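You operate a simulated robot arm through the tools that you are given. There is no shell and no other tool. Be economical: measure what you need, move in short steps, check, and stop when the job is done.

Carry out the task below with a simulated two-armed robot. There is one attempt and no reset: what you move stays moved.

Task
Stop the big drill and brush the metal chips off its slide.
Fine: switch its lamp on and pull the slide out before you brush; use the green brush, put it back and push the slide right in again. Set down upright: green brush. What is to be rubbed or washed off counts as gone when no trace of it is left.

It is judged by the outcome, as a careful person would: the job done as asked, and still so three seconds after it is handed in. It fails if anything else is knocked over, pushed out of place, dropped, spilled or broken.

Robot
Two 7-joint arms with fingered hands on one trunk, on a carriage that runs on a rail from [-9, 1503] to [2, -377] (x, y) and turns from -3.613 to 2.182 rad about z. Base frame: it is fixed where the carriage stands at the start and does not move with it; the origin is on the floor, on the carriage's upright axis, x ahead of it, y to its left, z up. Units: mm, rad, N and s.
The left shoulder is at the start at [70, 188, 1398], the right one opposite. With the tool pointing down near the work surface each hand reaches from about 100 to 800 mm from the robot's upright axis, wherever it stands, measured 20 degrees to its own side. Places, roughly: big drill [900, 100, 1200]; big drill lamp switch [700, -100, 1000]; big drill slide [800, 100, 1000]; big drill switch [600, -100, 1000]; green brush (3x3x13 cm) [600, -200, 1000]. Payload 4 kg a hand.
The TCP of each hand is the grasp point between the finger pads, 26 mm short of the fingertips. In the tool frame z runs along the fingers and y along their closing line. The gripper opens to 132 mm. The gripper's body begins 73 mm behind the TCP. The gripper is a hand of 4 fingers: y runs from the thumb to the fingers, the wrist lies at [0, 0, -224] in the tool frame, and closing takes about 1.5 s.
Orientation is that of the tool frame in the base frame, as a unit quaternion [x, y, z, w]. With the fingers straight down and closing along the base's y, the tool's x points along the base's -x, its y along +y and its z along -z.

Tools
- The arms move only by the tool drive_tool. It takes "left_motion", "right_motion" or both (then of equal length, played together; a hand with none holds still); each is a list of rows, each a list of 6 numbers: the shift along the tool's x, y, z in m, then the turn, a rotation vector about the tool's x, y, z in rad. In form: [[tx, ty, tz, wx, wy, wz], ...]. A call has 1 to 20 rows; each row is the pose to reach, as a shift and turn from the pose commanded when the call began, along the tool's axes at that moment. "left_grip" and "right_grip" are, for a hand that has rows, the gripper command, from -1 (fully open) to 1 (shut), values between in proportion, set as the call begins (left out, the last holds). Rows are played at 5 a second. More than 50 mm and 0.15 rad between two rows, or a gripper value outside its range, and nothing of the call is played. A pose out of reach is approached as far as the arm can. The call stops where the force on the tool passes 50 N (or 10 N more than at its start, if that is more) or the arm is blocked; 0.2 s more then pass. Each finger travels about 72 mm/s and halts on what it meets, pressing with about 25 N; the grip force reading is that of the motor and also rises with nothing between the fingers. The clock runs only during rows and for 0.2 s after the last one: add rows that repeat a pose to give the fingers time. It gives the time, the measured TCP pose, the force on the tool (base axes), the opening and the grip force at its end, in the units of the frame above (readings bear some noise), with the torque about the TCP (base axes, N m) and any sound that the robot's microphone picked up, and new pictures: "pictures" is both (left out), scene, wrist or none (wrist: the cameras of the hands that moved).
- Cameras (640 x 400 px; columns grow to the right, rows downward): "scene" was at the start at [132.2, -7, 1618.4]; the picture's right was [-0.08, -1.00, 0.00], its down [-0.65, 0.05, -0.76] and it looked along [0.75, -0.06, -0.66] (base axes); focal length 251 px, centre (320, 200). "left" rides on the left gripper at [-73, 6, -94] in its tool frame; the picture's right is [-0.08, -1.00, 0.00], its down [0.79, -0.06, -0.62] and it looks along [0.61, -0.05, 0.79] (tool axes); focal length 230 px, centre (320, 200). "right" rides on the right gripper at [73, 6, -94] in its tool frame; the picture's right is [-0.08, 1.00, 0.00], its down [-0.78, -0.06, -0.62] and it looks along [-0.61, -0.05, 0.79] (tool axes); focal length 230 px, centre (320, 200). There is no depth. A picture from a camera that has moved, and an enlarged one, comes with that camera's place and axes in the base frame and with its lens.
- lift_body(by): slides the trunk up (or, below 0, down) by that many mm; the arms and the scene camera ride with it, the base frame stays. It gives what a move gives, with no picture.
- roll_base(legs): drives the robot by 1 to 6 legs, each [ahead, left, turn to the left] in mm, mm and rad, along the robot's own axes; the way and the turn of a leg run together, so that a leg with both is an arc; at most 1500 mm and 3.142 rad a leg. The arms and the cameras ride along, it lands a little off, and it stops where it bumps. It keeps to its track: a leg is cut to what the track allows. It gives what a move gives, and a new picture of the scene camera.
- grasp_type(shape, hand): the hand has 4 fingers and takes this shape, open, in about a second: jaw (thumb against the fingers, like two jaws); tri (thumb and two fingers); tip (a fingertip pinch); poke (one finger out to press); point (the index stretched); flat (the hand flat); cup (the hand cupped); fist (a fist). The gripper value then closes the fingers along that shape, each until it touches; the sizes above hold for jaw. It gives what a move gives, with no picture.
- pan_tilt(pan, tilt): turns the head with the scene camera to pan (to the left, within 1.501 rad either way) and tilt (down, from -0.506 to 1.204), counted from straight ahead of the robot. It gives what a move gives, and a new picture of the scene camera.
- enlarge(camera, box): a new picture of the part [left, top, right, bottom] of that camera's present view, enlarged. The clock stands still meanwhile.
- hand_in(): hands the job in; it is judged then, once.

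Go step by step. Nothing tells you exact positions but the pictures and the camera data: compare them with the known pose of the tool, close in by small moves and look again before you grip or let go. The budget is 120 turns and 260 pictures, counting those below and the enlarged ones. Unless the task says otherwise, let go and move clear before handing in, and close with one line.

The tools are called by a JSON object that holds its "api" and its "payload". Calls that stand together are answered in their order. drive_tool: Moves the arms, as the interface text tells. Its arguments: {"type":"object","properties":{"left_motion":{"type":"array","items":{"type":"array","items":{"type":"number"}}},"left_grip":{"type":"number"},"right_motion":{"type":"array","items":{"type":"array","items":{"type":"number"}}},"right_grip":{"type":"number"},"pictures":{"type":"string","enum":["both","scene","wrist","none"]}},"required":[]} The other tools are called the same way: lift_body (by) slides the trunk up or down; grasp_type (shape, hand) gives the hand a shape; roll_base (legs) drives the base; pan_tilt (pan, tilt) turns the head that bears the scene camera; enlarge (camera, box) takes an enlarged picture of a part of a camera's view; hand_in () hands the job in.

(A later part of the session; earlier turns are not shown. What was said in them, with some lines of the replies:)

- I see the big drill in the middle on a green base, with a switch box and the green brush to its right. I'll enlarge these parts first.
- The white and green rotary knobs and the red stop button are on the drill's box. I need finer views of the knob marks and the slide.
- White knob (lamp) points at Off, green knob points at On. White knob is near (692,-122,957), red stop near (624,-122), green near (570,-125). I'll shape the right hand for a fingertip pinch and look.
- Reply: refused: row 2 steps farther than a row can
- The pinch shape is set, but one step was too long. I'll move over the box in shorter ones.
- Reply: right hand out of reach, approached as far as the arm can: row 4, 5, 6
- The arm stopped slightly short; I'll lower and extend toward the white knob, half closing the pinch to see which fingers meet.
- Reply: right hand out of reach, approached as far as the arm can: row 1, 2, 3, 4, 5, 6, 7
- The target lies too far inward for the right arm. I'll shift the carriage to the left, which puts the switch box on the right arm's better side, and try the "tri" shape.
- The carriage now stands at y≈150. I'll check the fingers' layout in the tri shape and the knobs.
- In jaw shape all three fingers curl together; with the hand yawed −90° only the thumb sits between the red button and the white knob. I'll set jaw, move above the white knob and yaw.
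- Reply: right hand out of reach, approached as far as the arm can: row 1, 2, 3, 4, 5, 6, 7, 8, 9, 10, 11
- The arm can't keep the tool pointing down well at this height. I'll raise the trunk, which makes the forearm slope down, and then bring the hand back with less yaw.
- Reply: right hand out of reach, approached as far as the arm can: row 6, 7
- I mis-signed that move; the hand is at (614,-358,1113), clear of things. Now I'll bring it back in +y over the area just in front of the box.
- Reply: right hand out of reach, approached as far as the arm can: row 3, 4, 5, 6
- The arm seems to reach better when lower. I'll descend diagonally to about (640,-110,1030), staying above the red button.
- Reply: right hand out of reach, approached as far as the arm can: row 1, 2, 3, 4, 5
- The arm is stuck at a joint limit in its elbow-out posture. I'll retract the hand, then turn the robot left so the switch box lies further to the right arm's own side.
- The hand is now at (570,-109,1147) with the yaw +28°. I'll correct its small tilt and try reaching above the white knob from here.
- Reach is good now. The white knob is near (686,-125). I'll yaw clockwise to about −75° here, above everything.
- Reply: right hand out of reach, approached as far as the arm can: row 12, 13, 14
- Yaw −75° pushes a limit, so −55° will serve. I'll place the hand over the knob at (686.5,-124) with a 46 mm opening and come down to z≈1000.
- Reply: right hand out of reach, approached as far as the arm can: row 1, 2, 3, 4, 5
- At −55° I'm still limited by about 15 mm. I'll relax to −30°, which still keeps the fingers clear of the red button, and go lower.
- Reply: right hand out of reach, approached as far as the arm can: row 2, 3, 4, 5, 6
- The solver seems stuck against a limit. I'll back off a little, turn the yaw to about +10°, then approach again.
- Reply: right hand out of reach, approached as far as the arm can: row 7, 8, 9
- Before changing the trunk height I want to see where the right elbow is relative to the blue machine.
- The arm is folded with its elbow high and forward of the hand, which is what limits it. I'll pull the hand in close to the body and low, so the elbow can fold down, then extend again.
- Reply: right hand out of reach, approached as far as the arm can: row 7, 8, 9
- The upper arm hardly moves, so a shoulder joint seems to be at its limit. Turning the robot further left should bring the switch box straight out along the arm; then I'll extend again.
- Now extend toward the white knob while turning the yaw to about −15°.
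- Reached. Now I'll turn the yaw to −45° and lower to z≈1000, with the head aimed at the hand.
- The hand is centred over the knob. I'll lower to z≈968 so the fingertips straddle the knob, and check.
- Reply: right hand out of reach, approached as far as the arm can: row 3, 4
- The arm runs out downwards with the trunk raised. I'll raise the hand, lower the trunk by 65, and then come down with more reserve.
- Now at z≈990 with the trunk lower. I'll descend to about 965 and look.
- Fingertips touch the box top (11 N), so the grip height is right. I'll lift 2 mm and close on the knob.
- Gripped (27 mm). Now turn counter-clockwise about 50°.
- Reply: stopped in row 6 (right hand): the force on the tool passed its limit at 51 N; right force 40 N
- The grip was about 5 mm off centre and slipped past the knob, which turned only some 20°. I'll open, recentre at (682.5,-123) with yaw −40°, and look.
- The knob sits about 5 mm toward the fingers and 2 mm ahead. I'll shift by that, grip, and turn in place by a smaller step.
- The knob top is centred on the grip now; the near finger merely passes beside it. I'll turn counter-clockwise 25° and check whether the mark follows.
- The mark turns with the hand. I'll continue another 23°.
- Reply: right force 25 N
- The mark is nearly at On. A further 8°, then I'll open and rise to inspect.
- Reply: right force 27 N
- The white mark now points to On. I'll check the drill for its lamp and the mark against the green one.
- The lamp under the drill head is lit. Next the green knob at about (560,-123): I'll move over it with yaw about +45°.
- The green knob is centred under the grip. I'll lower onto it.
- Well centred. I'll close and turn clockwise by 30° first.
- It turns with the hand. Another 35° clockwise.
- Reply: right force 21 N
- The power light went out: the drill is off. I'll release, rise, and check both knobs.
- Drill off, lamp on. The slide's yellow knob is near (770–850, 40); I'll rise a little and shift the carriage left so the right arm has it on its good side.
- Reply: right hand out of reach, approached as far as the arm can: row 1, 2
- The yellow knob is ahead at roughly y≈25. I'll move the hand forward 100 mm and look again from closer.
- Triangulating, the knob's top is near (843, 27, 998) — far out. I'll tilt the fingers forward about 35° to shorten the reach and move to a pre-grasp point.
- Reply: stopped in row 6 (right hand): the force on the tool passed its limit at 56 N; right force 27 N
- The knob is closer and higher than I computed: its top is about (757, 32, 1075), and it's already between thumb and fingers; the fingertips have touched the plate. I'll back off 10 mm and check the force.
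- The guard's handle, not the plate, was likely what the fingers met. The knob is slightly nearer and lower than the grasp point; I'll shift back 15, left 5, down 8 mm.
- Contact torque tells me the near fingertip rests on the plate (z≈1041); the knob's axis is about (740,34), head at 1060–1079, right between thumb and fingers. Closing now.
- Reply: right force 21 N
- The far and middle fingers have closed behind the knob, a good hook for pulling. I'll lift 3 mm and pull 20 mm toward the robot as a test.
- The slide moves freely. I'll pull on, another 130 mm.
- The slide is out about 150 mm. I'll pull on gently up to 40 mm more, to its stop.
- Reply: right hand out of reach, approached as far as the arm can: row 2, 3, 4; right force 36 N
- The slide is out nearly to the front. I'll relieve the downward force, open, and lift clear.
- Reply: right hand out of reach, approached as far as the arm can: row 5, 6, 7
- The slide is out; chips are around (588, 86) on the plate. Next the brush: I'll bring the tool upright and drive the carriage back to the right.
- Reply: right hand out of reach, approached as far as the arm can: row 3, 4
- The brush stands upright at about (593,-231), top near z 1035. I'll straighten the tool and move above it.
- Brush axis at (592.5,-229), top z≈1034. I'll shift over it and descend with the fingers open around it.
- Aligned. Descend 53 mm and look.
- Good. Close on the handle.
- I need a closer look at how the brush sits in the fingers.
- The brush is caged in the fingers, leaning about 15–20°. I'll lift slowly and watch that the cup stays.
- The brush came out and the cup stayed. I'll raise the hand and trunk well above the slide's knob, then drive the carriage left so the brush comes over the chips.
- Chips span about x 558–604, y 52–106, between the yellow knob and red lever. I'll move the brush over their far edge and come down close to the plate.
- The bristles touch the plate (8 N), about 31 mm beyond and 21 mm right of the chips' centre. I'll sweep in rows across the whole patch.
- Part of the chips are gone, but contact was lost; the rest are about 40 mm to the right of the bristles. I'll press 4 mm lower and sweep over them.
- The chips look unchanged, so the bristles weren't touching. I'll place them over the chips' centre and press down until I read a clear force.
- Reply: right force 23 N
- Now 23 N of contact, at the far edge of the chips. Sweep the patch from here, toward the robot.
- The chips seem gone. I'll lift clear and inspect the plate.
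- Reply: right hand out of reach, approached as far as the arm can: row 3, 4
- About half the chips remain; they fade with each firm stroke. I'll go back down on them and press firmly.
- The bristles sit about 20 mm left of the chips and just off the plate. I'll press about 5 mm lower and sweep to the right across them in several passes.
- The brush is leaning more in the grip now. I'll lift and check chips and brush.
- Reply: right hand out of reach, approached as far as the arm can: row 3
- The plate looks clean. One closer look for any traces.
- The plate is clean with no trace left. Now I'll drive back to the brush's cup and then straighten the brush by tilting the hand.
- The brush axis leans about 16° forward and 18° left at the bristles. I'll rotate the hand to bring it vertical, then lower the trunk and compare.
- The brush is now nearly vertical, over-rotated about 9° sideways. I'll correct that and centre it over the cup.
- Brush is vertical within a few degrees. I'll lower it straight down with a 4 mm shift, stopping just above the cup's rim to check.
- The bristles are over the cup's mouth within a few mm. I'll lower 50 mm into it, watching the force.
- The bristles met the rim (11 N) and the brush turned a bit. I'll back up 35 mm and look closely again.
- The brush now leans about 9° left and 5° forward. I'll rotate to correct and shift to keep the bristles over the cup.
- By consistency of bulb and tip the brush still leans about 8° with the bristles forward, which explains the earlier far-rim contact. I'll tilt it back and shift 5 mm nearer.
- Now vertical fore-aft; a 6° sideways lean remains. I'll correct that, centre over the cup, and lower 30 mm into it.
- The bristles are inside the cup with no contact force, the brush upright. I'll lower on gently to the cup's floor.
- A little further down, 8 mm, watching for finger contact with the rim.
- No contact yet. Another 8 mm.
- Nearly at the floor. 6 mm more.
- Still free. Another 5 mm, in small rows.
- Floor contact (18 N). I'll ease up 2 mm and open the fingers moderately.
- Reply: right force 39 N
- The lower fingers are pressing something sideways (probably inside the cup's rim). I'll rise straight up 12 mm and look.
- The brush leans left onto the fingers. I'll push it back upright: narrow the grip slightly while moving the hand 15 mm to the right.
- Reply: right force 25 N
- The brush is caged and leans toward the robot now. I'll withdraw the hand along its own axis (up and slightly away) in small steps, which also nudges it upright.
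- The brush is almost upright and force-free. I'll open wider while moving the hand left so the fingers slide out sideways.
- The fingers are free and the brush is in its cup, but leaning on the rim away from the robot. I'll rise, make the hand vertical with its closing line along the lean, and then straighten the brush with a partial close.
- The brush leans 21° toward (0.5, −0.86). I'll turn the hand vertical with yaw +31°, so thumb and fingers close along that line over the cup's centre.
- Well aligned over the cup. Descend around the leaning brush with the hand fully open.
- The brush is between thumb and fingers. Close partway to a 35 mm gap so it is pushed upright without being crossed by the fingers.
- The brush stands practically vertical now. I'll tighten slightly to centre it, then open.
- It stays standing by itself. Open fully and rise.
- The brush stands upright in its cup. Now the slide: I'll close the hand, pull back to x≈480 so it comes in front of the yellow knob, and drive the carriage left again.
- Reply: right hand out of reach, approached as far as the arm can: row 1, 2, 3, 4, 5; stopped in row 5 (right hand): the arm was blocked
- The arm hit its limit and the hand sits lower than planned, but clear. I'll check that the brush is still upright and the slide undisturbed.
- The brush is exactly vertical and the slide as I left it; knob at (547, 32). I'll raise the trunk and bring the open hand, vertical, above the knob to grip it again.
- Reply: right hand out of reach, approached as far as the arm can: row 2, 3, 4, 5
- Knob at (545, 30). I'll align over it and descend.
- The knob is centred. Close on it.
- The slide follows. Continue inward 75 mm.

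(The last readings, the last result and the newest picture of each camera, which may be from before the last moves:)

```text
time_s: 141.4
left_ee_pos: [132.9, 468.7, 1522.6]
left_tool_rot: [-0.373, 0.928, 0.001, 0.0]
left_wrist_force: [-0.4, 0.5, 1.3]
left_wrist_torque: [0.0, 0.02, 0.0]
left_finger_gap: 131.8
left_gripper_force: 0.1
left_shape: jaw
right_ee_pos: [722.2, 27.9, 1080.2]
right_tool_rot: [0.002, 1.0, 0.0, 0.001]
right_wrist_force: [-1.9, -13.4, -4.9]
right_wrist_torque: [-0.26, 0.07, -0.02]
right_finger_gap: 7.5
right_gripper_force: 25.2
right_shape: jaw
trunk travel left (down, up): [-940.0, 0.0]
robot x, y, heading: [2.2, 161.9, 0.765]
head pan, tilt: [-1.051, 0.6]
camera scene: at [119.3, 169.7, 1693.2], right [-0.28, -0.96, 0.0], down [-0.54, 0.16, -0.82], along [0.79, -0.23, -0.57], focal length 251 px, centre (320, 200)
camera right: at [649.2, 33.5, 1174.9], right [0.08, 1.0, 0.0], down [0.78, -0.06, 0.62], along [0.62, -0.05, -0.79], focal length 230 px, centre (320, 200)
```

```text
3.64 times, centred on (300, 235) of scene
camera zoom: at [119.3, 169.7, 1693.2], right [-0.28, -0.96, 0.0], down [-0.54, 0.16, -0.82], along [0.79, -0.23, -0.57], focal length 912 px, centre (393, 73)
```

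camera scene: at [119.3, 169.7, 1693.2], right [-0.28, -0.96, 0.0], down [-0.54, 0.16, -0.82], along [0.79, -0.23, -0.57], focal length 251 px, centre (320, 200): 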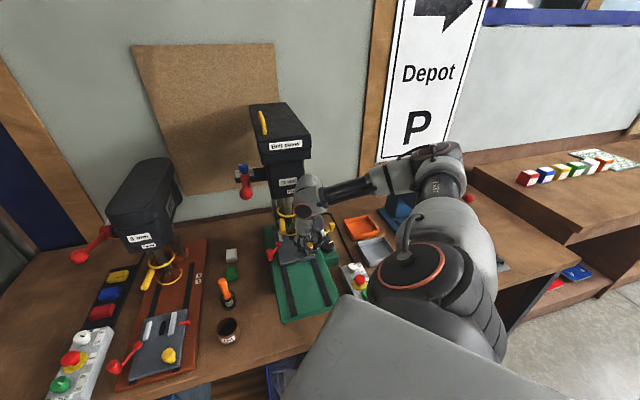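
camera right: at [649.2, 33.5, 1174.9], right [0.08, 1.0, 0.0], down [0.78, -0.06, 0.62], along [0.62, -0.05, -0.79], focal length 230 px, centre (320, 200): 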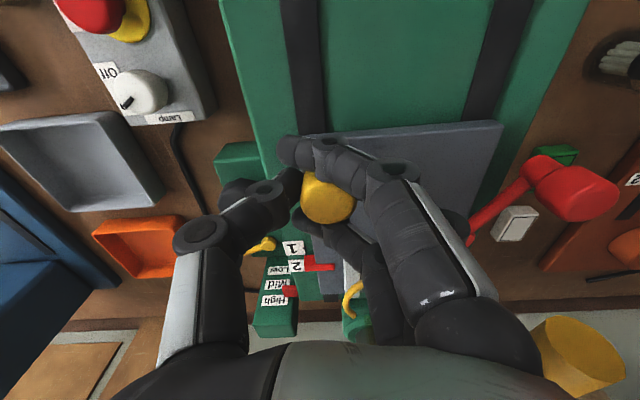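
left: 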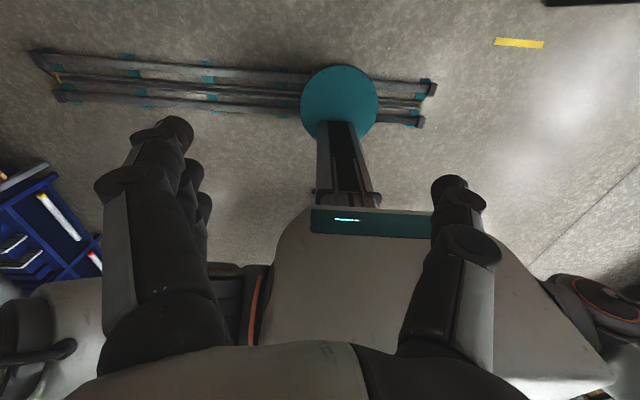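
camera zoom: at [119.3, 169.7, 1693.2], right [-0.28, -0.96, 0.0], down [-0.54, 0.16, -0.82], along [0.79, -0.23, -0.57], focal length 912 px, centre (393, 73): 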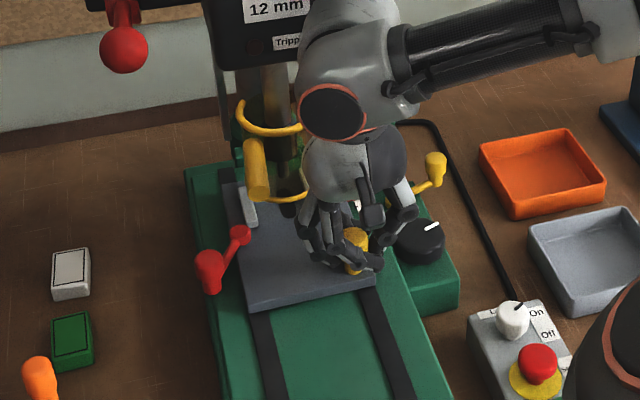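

About 18 mm remain. To keep the hand clear of the guard I'll tilt it back 14° around the knob, then push to the stop.

{"api": "drive_tool", "payload": {"right_motion": [[0, 0, -0.001, 0, -0.12, 0], [0, 0, -0.002, 0, -0.25, 0], [-0.006, 0, -0.002, 0, -0.25, 0], [-0.012, 0, -0.002, 0, -0.25, 0], [-0.017, 0.0005, -0.002, 0, -0.25, 0], [-0.021, 0.0005, -0.002, 0, -0.25, 0], [-0.025, 0.0005, -0.002, 0, -0.25, 0]], "pictures": "wrist"}}

{"api": "enlarge", "payload": {"camera": "scene", "box": [250, 180, 350, 290]}}

{"api": "enlarge", "payload": {"camera": "right", "box": [230, 150, 430, 320]}}

```text
time_s: 143.0
left_ee_pos: [126.9, 467.7, 1523.9]
left_tool_rot: [-0.373, 0.928, 0.001, 0.003]
left_wrist_force: [0.0, -0.8, 0.7]
left_wrist_torque: [-0.01, -0.02, -0.02]
left_finger_gap: 131.9
left_gripper_force: 0.0
left_shape: jaw
right_ee_pos: [742.6, 29.7, 1083.5]
right_tool_rot: [0.002, 0.992, 0.0, 0.125]
right_wrist_force: [-27.1, -13.9, -10.7]
right_wrist_torque: [-0.19, 0.37, -0.09]
right_finger_gap: 7.4
right_gripper_force: 25.4
right_shape: jaw
trunk travel left (down, up): [-940.0, 0.0]
robot x, y, heading: [3.4, 162.9, 0.762]
head pan, tilt: [-1.051, 0.6]
camera right: at [648.1, 34.7, 1157.4], right [0.08, 1.0, 0.02], down [0.61, -0.06, 0.79], along [0.79, -0.05, -0.61], focal length 230 px, centre (320, 200)
```

right: 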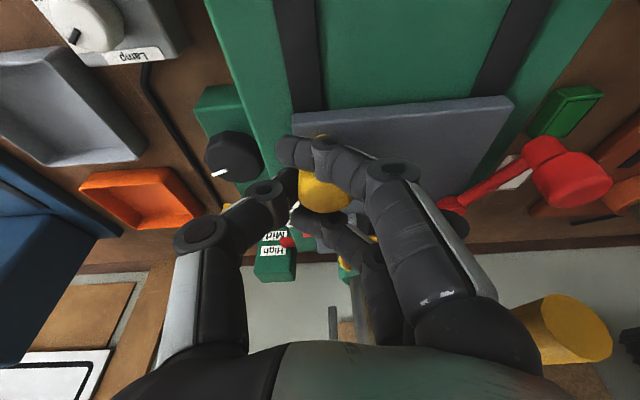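

```text
3.64 times, centred on (300, 235) of scene
camera zoom: at [112.5, 169.0, 1693.7], right [-0.28, -0.96, 0.0], down [-0.54, 0.16, -0.83], along [0.79, -0.23, -0.56], focal length 912 px, centre (393, 73)
```

zoom: 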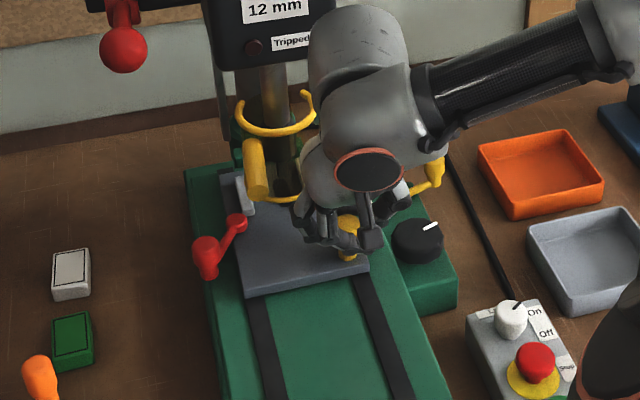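

```text
2.35 times, centred on (330, 235) of right
camera zoom: at [648.1, 34.7, 1157.4], right [0.08, 1.0, 0.02], down [0.61, -0.06, 0.79], along [0.79, -0.05, -0.61], focal length 541 px, centre (296, 118)
```

zoom: 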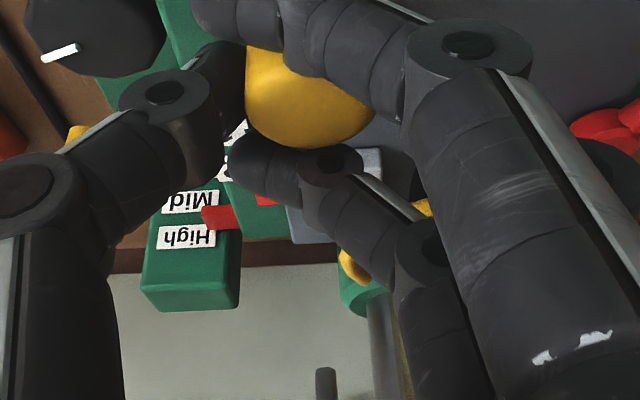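

Resistance of 27 N: the slide is at its stop. I'll open the hand in place and withdraw upward.

{"api": "drive_tool", "payload": {"right_motion": [[0, 0, 0, 0, 0, 0], [0, 0, 0, 0, 0, 0], [0, 0, 0, 0, 0, 0], [0, 0, 0, 0, 0, 0], [0, 0, 0, 0, 0, 0], [0.003, 0, -0.025, 0, 0, 0], [0.006, 0, -0.05, 0, 0, 0]], "right_grip": -0.1, "pictures": "wrist"}}

{"api": "enlarge", "payload": {"camera": "right", "box": [230, 120, 430, 290]}}

{"api": "enlarge", "payload": {"camera": "scene", "box": [250, 180, 350, 290]}}

```text
time_s: 144.6
left_ee_pos: [129.3, 471.8, 1522.3]
left_tool_rot: [-0.374, 0.928, 0.0, 0.001]
left_wrist_force: [0.0, 0.1, -0.5]
left_wrist_torque: [0.01, -0.02, -0.02]
left_finger_gap: 132.0
left_gripper_force: 0.0
left_shape: jaw
right_ee_pos: [726.9, 34.5, 1132.7]
right_tool_rot: [0.001, 0.992, 0.003, 0.127]
right_wrist_force: [0.1, -0.6, 0.0]
right_wrist_torque: [0.01, -0.02, 0.01]
right_finger_gap: 71.8
right_gripper_force: 0.0
right_shape: jaw
trunk travel left (down, up): [-940.0, 0.0]
robot x, y, heading: [-1.9, 165.4, 0.768]
head pan, tilt: [-1.051, 0.6]
camera right: at [633.3, 38.2, 1205.6], right [0.08, 1.0, 0.02], down [0.6, -0.06, 0.8], along [0.79, -0.05, -0.61], focal length 230 px, centre (320, 200)
```

right: 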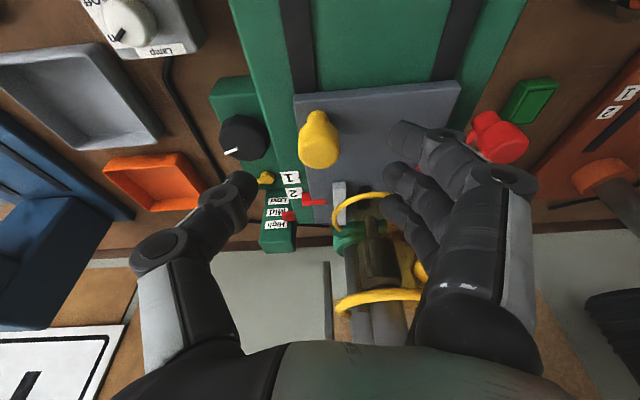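

```text
2.35 times, centred on (330, 205) of right
camera zoom: at [633.3, 38.2, 1205.6], right [0.08, 1.0, 0.02], down [0.6, -0.06, 0.8], along [0.79, -0.05, -0.61], focal length 541 px, centre (296, 188)
```

zoom: 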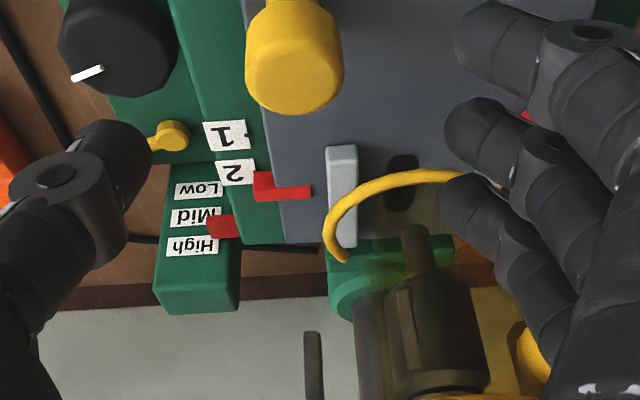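

```text
3.64 times, centred on (300, 235) of scene
camera zoom: at [115.5, 171.4, 1693.5], right [-0.28, -0.96, 0.0], down [-0.54, 0.16, -0.83], along [0.79, -0.23, -0.56], focal length 912 px, centre (393, 73)
```

zoom: 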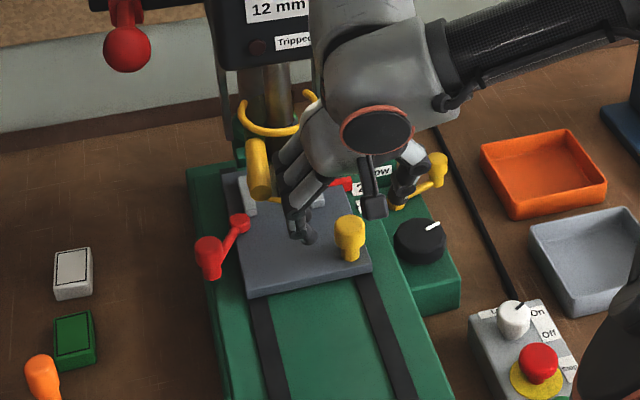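

The pointer is back just past "2", as at the start. To be sure it's right in, I'll close the hand, come down in front of the knob and give one gentle push.

{"api": "drive_tool", "payload": {"right_motion": [[0.025, 0, -0.007, 0, 0.08, 0], [0.0503, -0.002, -0.013, 0, 0.16, 0], [0.0503, -0.002, -0.013, 0, 0.25, 0], [0.0503, -0.002, -0.013, 0, 0.25, 0], [0.057, -0.002, 0.01, 0, 0.25, 0], [0.0624, -0.002, 0.0334, 0, 0.25, 0]], "right_grip": 1, "pictures": "wrist"}}

```text
time_s: 146.0
left_ee_pos: [132.5, 470.6, 1521.8]
left_tool_rot: [-0.374, 0.927, 0.0, 0.0]
left_wrist_force: [-0.5, -0.2, -0.1]
left_wrist_torque: [0.05, 0.01, 0.03]
left_finger_gap: 132.0
left_gripper_force: 0.0
left_shape: jaw
right_ee_pos: [675.4, 29.8, 1080.9]
right_tool_rot: [0.002, 1.0, -0.001, 0.001]
right_wrist_force: [-0.6, -0.1, 0.2]
right_wrist_torque: [0.03, 0.01, 0.0]
right_finger_gap: 0.0
right_gripper_force: 25.0
right_shape: jaw
trunk travel left (down, up): [-940.0, 0.0]
robot x, y, heading: [-3.9, 165.2, 0.768]
head pan, tilt: [-1.051, 0.6]
camera right: at [603.9, 34.2, 1176.8], right [0.08, 1.0, 0.0], down [0.78, -0.06, 0.62], along [0.62, -0.05, -0.79], focal length 230 px, centre (320, 200)
```

right: 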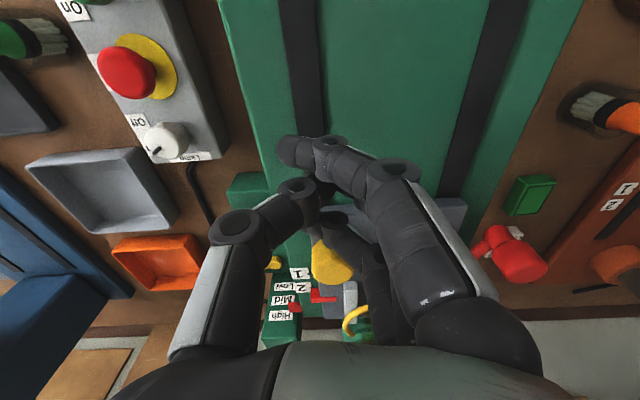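

Now a gentle push in +x against the knob.

{"api": "drive_tool", "payload": {"right_motion": [[-0.007, 0.001, 0, 0, 0, 0], [-0.014, 0.001, 0, 0, 0, 0], [-0.02, 0.001, 0, 0, 0, 0], [-0.025, 0.001, 0, 0, 0, 0], [-0.03, 0.001, 0, 0, 0, 0]], "pictures": "none"}}

```text
time_s: 147.2
left_ee_pos: [125.6, 471.0, 1522.5]
left_tool_rot: [-0.373, 0.928, -0.001, 0.002]
left_wrist_force: [0.1, 0.1, 0.5]
left_wrist_torque: [-0.02, 0.02, 0.01]
left_finger_gap: 131.8
left_gripper_force: 0.0
left_shape: jaw
right_ee_pos: [699.2, 30.7, 1083.7]
right_tool_rot: [0.001, 1.0, -0.001, -0.002]
right_wrist_force: [-31.5, 0.1, -6.6]
right_wrist_torque: [-0.03, 0.27, 0.18]
right_finger_gap: 0.1
right_gripper_force: 24.9
right_shape: jaw
trunk travel left (down, up): [-940.0, 0.0]
robot x, y, heading: [-1.7, 163.5, 0.769]
head pan, tilt: [-1.051, 0.6]
```

The slide is firmly at its stop (31 N, no further). I'll back off, lift clear, and take a final look.

{"api": "drive_tool", "payload": {"right_motion": [[0.02, 0, 0, 0, 0, 0], [0.04, 0, -0.02, 0, 0, 0], [0.06, 0, -0.05, 0, 0, 0], [0.08, 0, -0.07, 0, 0, 0]], "pictures": "none"}}

{"api": "roll_base", "payload": {"legs": [[0, 0, -0.4]]}}

{"api": "pan_tilt", "payload": {"pan": -0.5, "tilt": 0.7}}

```text
time_s: 148.2
left_ee_pos: [132.3, 471.5, 1521.7]
left_tool_rot: [-0.374, 0.928, 0.0, 0.0]
left_wrist_force: [0.5, 0.7, -0.4]
left_wrist_torque: [-0.03, 0.0, 0.02]
left_finger_gap: 132.0
left_gripper_force: 0.1
left_shape: jaw
right_ee_pos: [627.3, 32.5, 1153.7]
right_tool_rot: [0.002, 1.0, -0.001, 0.001]
right_wrist_force: [0.5, -0.3, 0.1]
right_wrist_torque: [0.01, 0.0, -0.01]
right_finger_gap: 0.1
right_gripper_force: 24.7
right_shape: jaw
trunk travel left (down, up): [-940.0, 0.0]
robot x, y, heading: [-1.9, 161.9, 0.767]
head pan, tilt: [-1.051, 0.6]
```

```text
time_s: 149.8
left_ee_pos: [243.8, 394.7, 1521.5]
left_tool_rot: [-0.176, 0.984, -0.001, 0.0]
left_wrist_force: [0.1, 0.5, 0.0]
left_wrist_torque: [-0.05, 0.01, -0.02]
left_finger_gap: 132.0
left_gripper_force: 0.1
left_shape: jaw
right_ee_pos: [520.6, -205.8, 1155.1]
right_tool_rot: [0.206, 0.978, -0.002, 0.0]
right_wrist_force: [0.2, 0.2, 0.1]
right_wrist_torque: [0.02, 0.05, 0.0]
right_finger_gap: 0.0
right_gripper_force: 25.1
right_shape: jaw
trunk travel left (down, up): [-940.0, 0.0]
robot x, y, heading: [-2.6, 165.8, 0.355]
head pan, tilt: [-1.051, 0.6]
camera scene: at [111.4, 125.3, 1693.4], right [-0.64, -0.77, 0.0], down [-0.43, 0.36, -0.83], along [0.63, -0.53, -0.56], focal length 251 px, centre (320, 200)
```

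scene: 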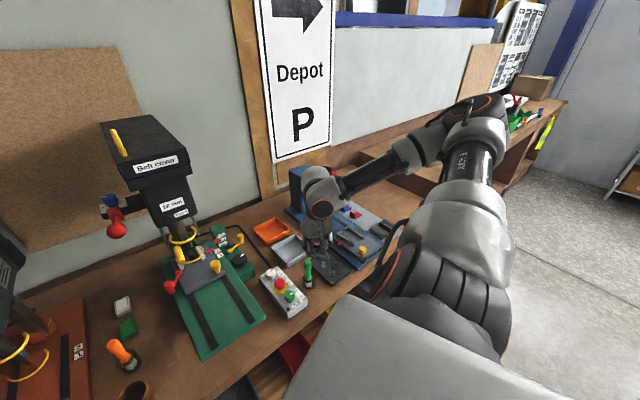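

```text
time_s: 150.8
left_ee_pos: [243.7, 392.4, 1521.9]
left_tool_rot: [-0.177, 0.984, 0.0, 0.0]
left_wrist_force: [-0.2, -0.3, 0.2]
left_wrist_torque: [-0.05, -0.02, -0.01]
left_finger_gap: 132.0
left_gripper_force: 0.1
left_shape: jaw
right_ee_pos: [522.0, -208.0, 1155.3]
right_tool_rot: [0.206, 0.979, -0.001, 0.0]
right_wrist_force: [0.0, 0.5, 0.1]
right_wrist_torque: [-0.03, 0.0, 0.03]
right_finger_gap: 0.1
right_gripper_force: 25.6
right_shape: jaw
trunk travel left (down, up): [-940.0, 0.0]
robot x, y, heading: [-4.8, 166.1, 0.353]
head pan, tilt: [-0.499, 0.7]
camera scene: at [128.1, 167.6, 1684.7], right [-0.15, -0.99, 0.0], down [-0.64, 0.09, -0.77], along [0.76, -0.11, -0.64], focal length 251 px, centre (320, 200)
```

scene: 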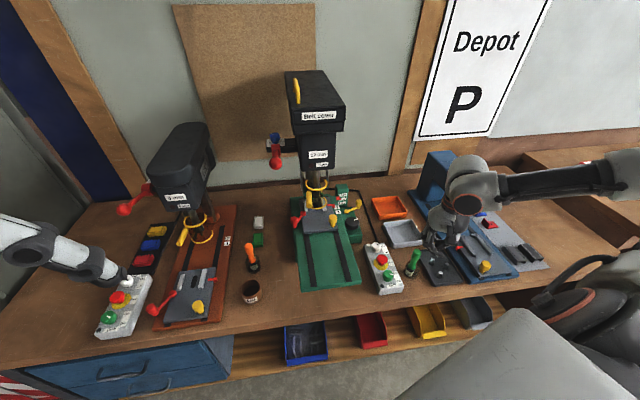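

Everything looks in place and the hand is clear. One last close look at the drill, box and brush.

{"api": "enlarge", "payload": {"camera": "scene", "box": [280, 160, 370, 230]}}

{"api": "enlarge", "payload": {"camera": "scene", "box": [355, 230, 435, 300]}}

```text
5.71 times, centred on (325, 195) of scene
camera zoom: at [128.1, 167.6, 1684.7], right [-0.15, -0.99, 0.0], down [-0.64, 0.09, -0.77], along [0.76, -0.11, -0.64], focal length 1433 px, centre (291, 229)
```

zoom: 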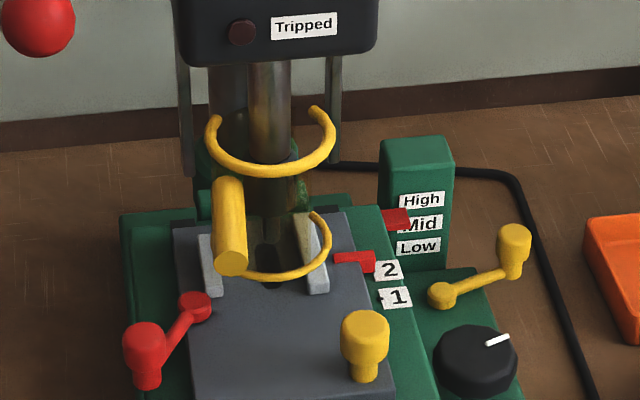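

```text
5.71 times, centred on (395, 265) of scene
camera zoom: at [128.1, 167.6, 1684.7], right [-0.15, -0.99, 0.0], down [-0.64, 0.09, -0.77], along [0.76, -0.11, -0.64], focal length 1433 px, centre (-109, -171)
```

zoom: 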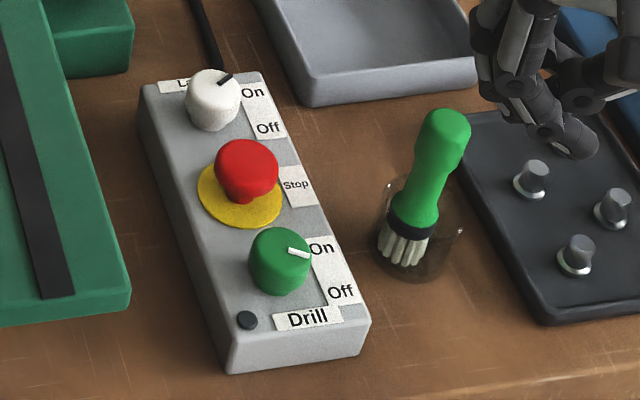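

The drill is off, the lamp switch is on, the plate is clean with the slide right in, and the green brush stands upright in its cup. The hands are clear, so I'm handing in.

{"api": "hand_in", "payload": {}}

```text
The job is handed in.
```

I stopped the big drill, switched its lamp on, brushed the slide clean with the green brush, put the brush back upright in its cup, and pushed the slide in to its stop.
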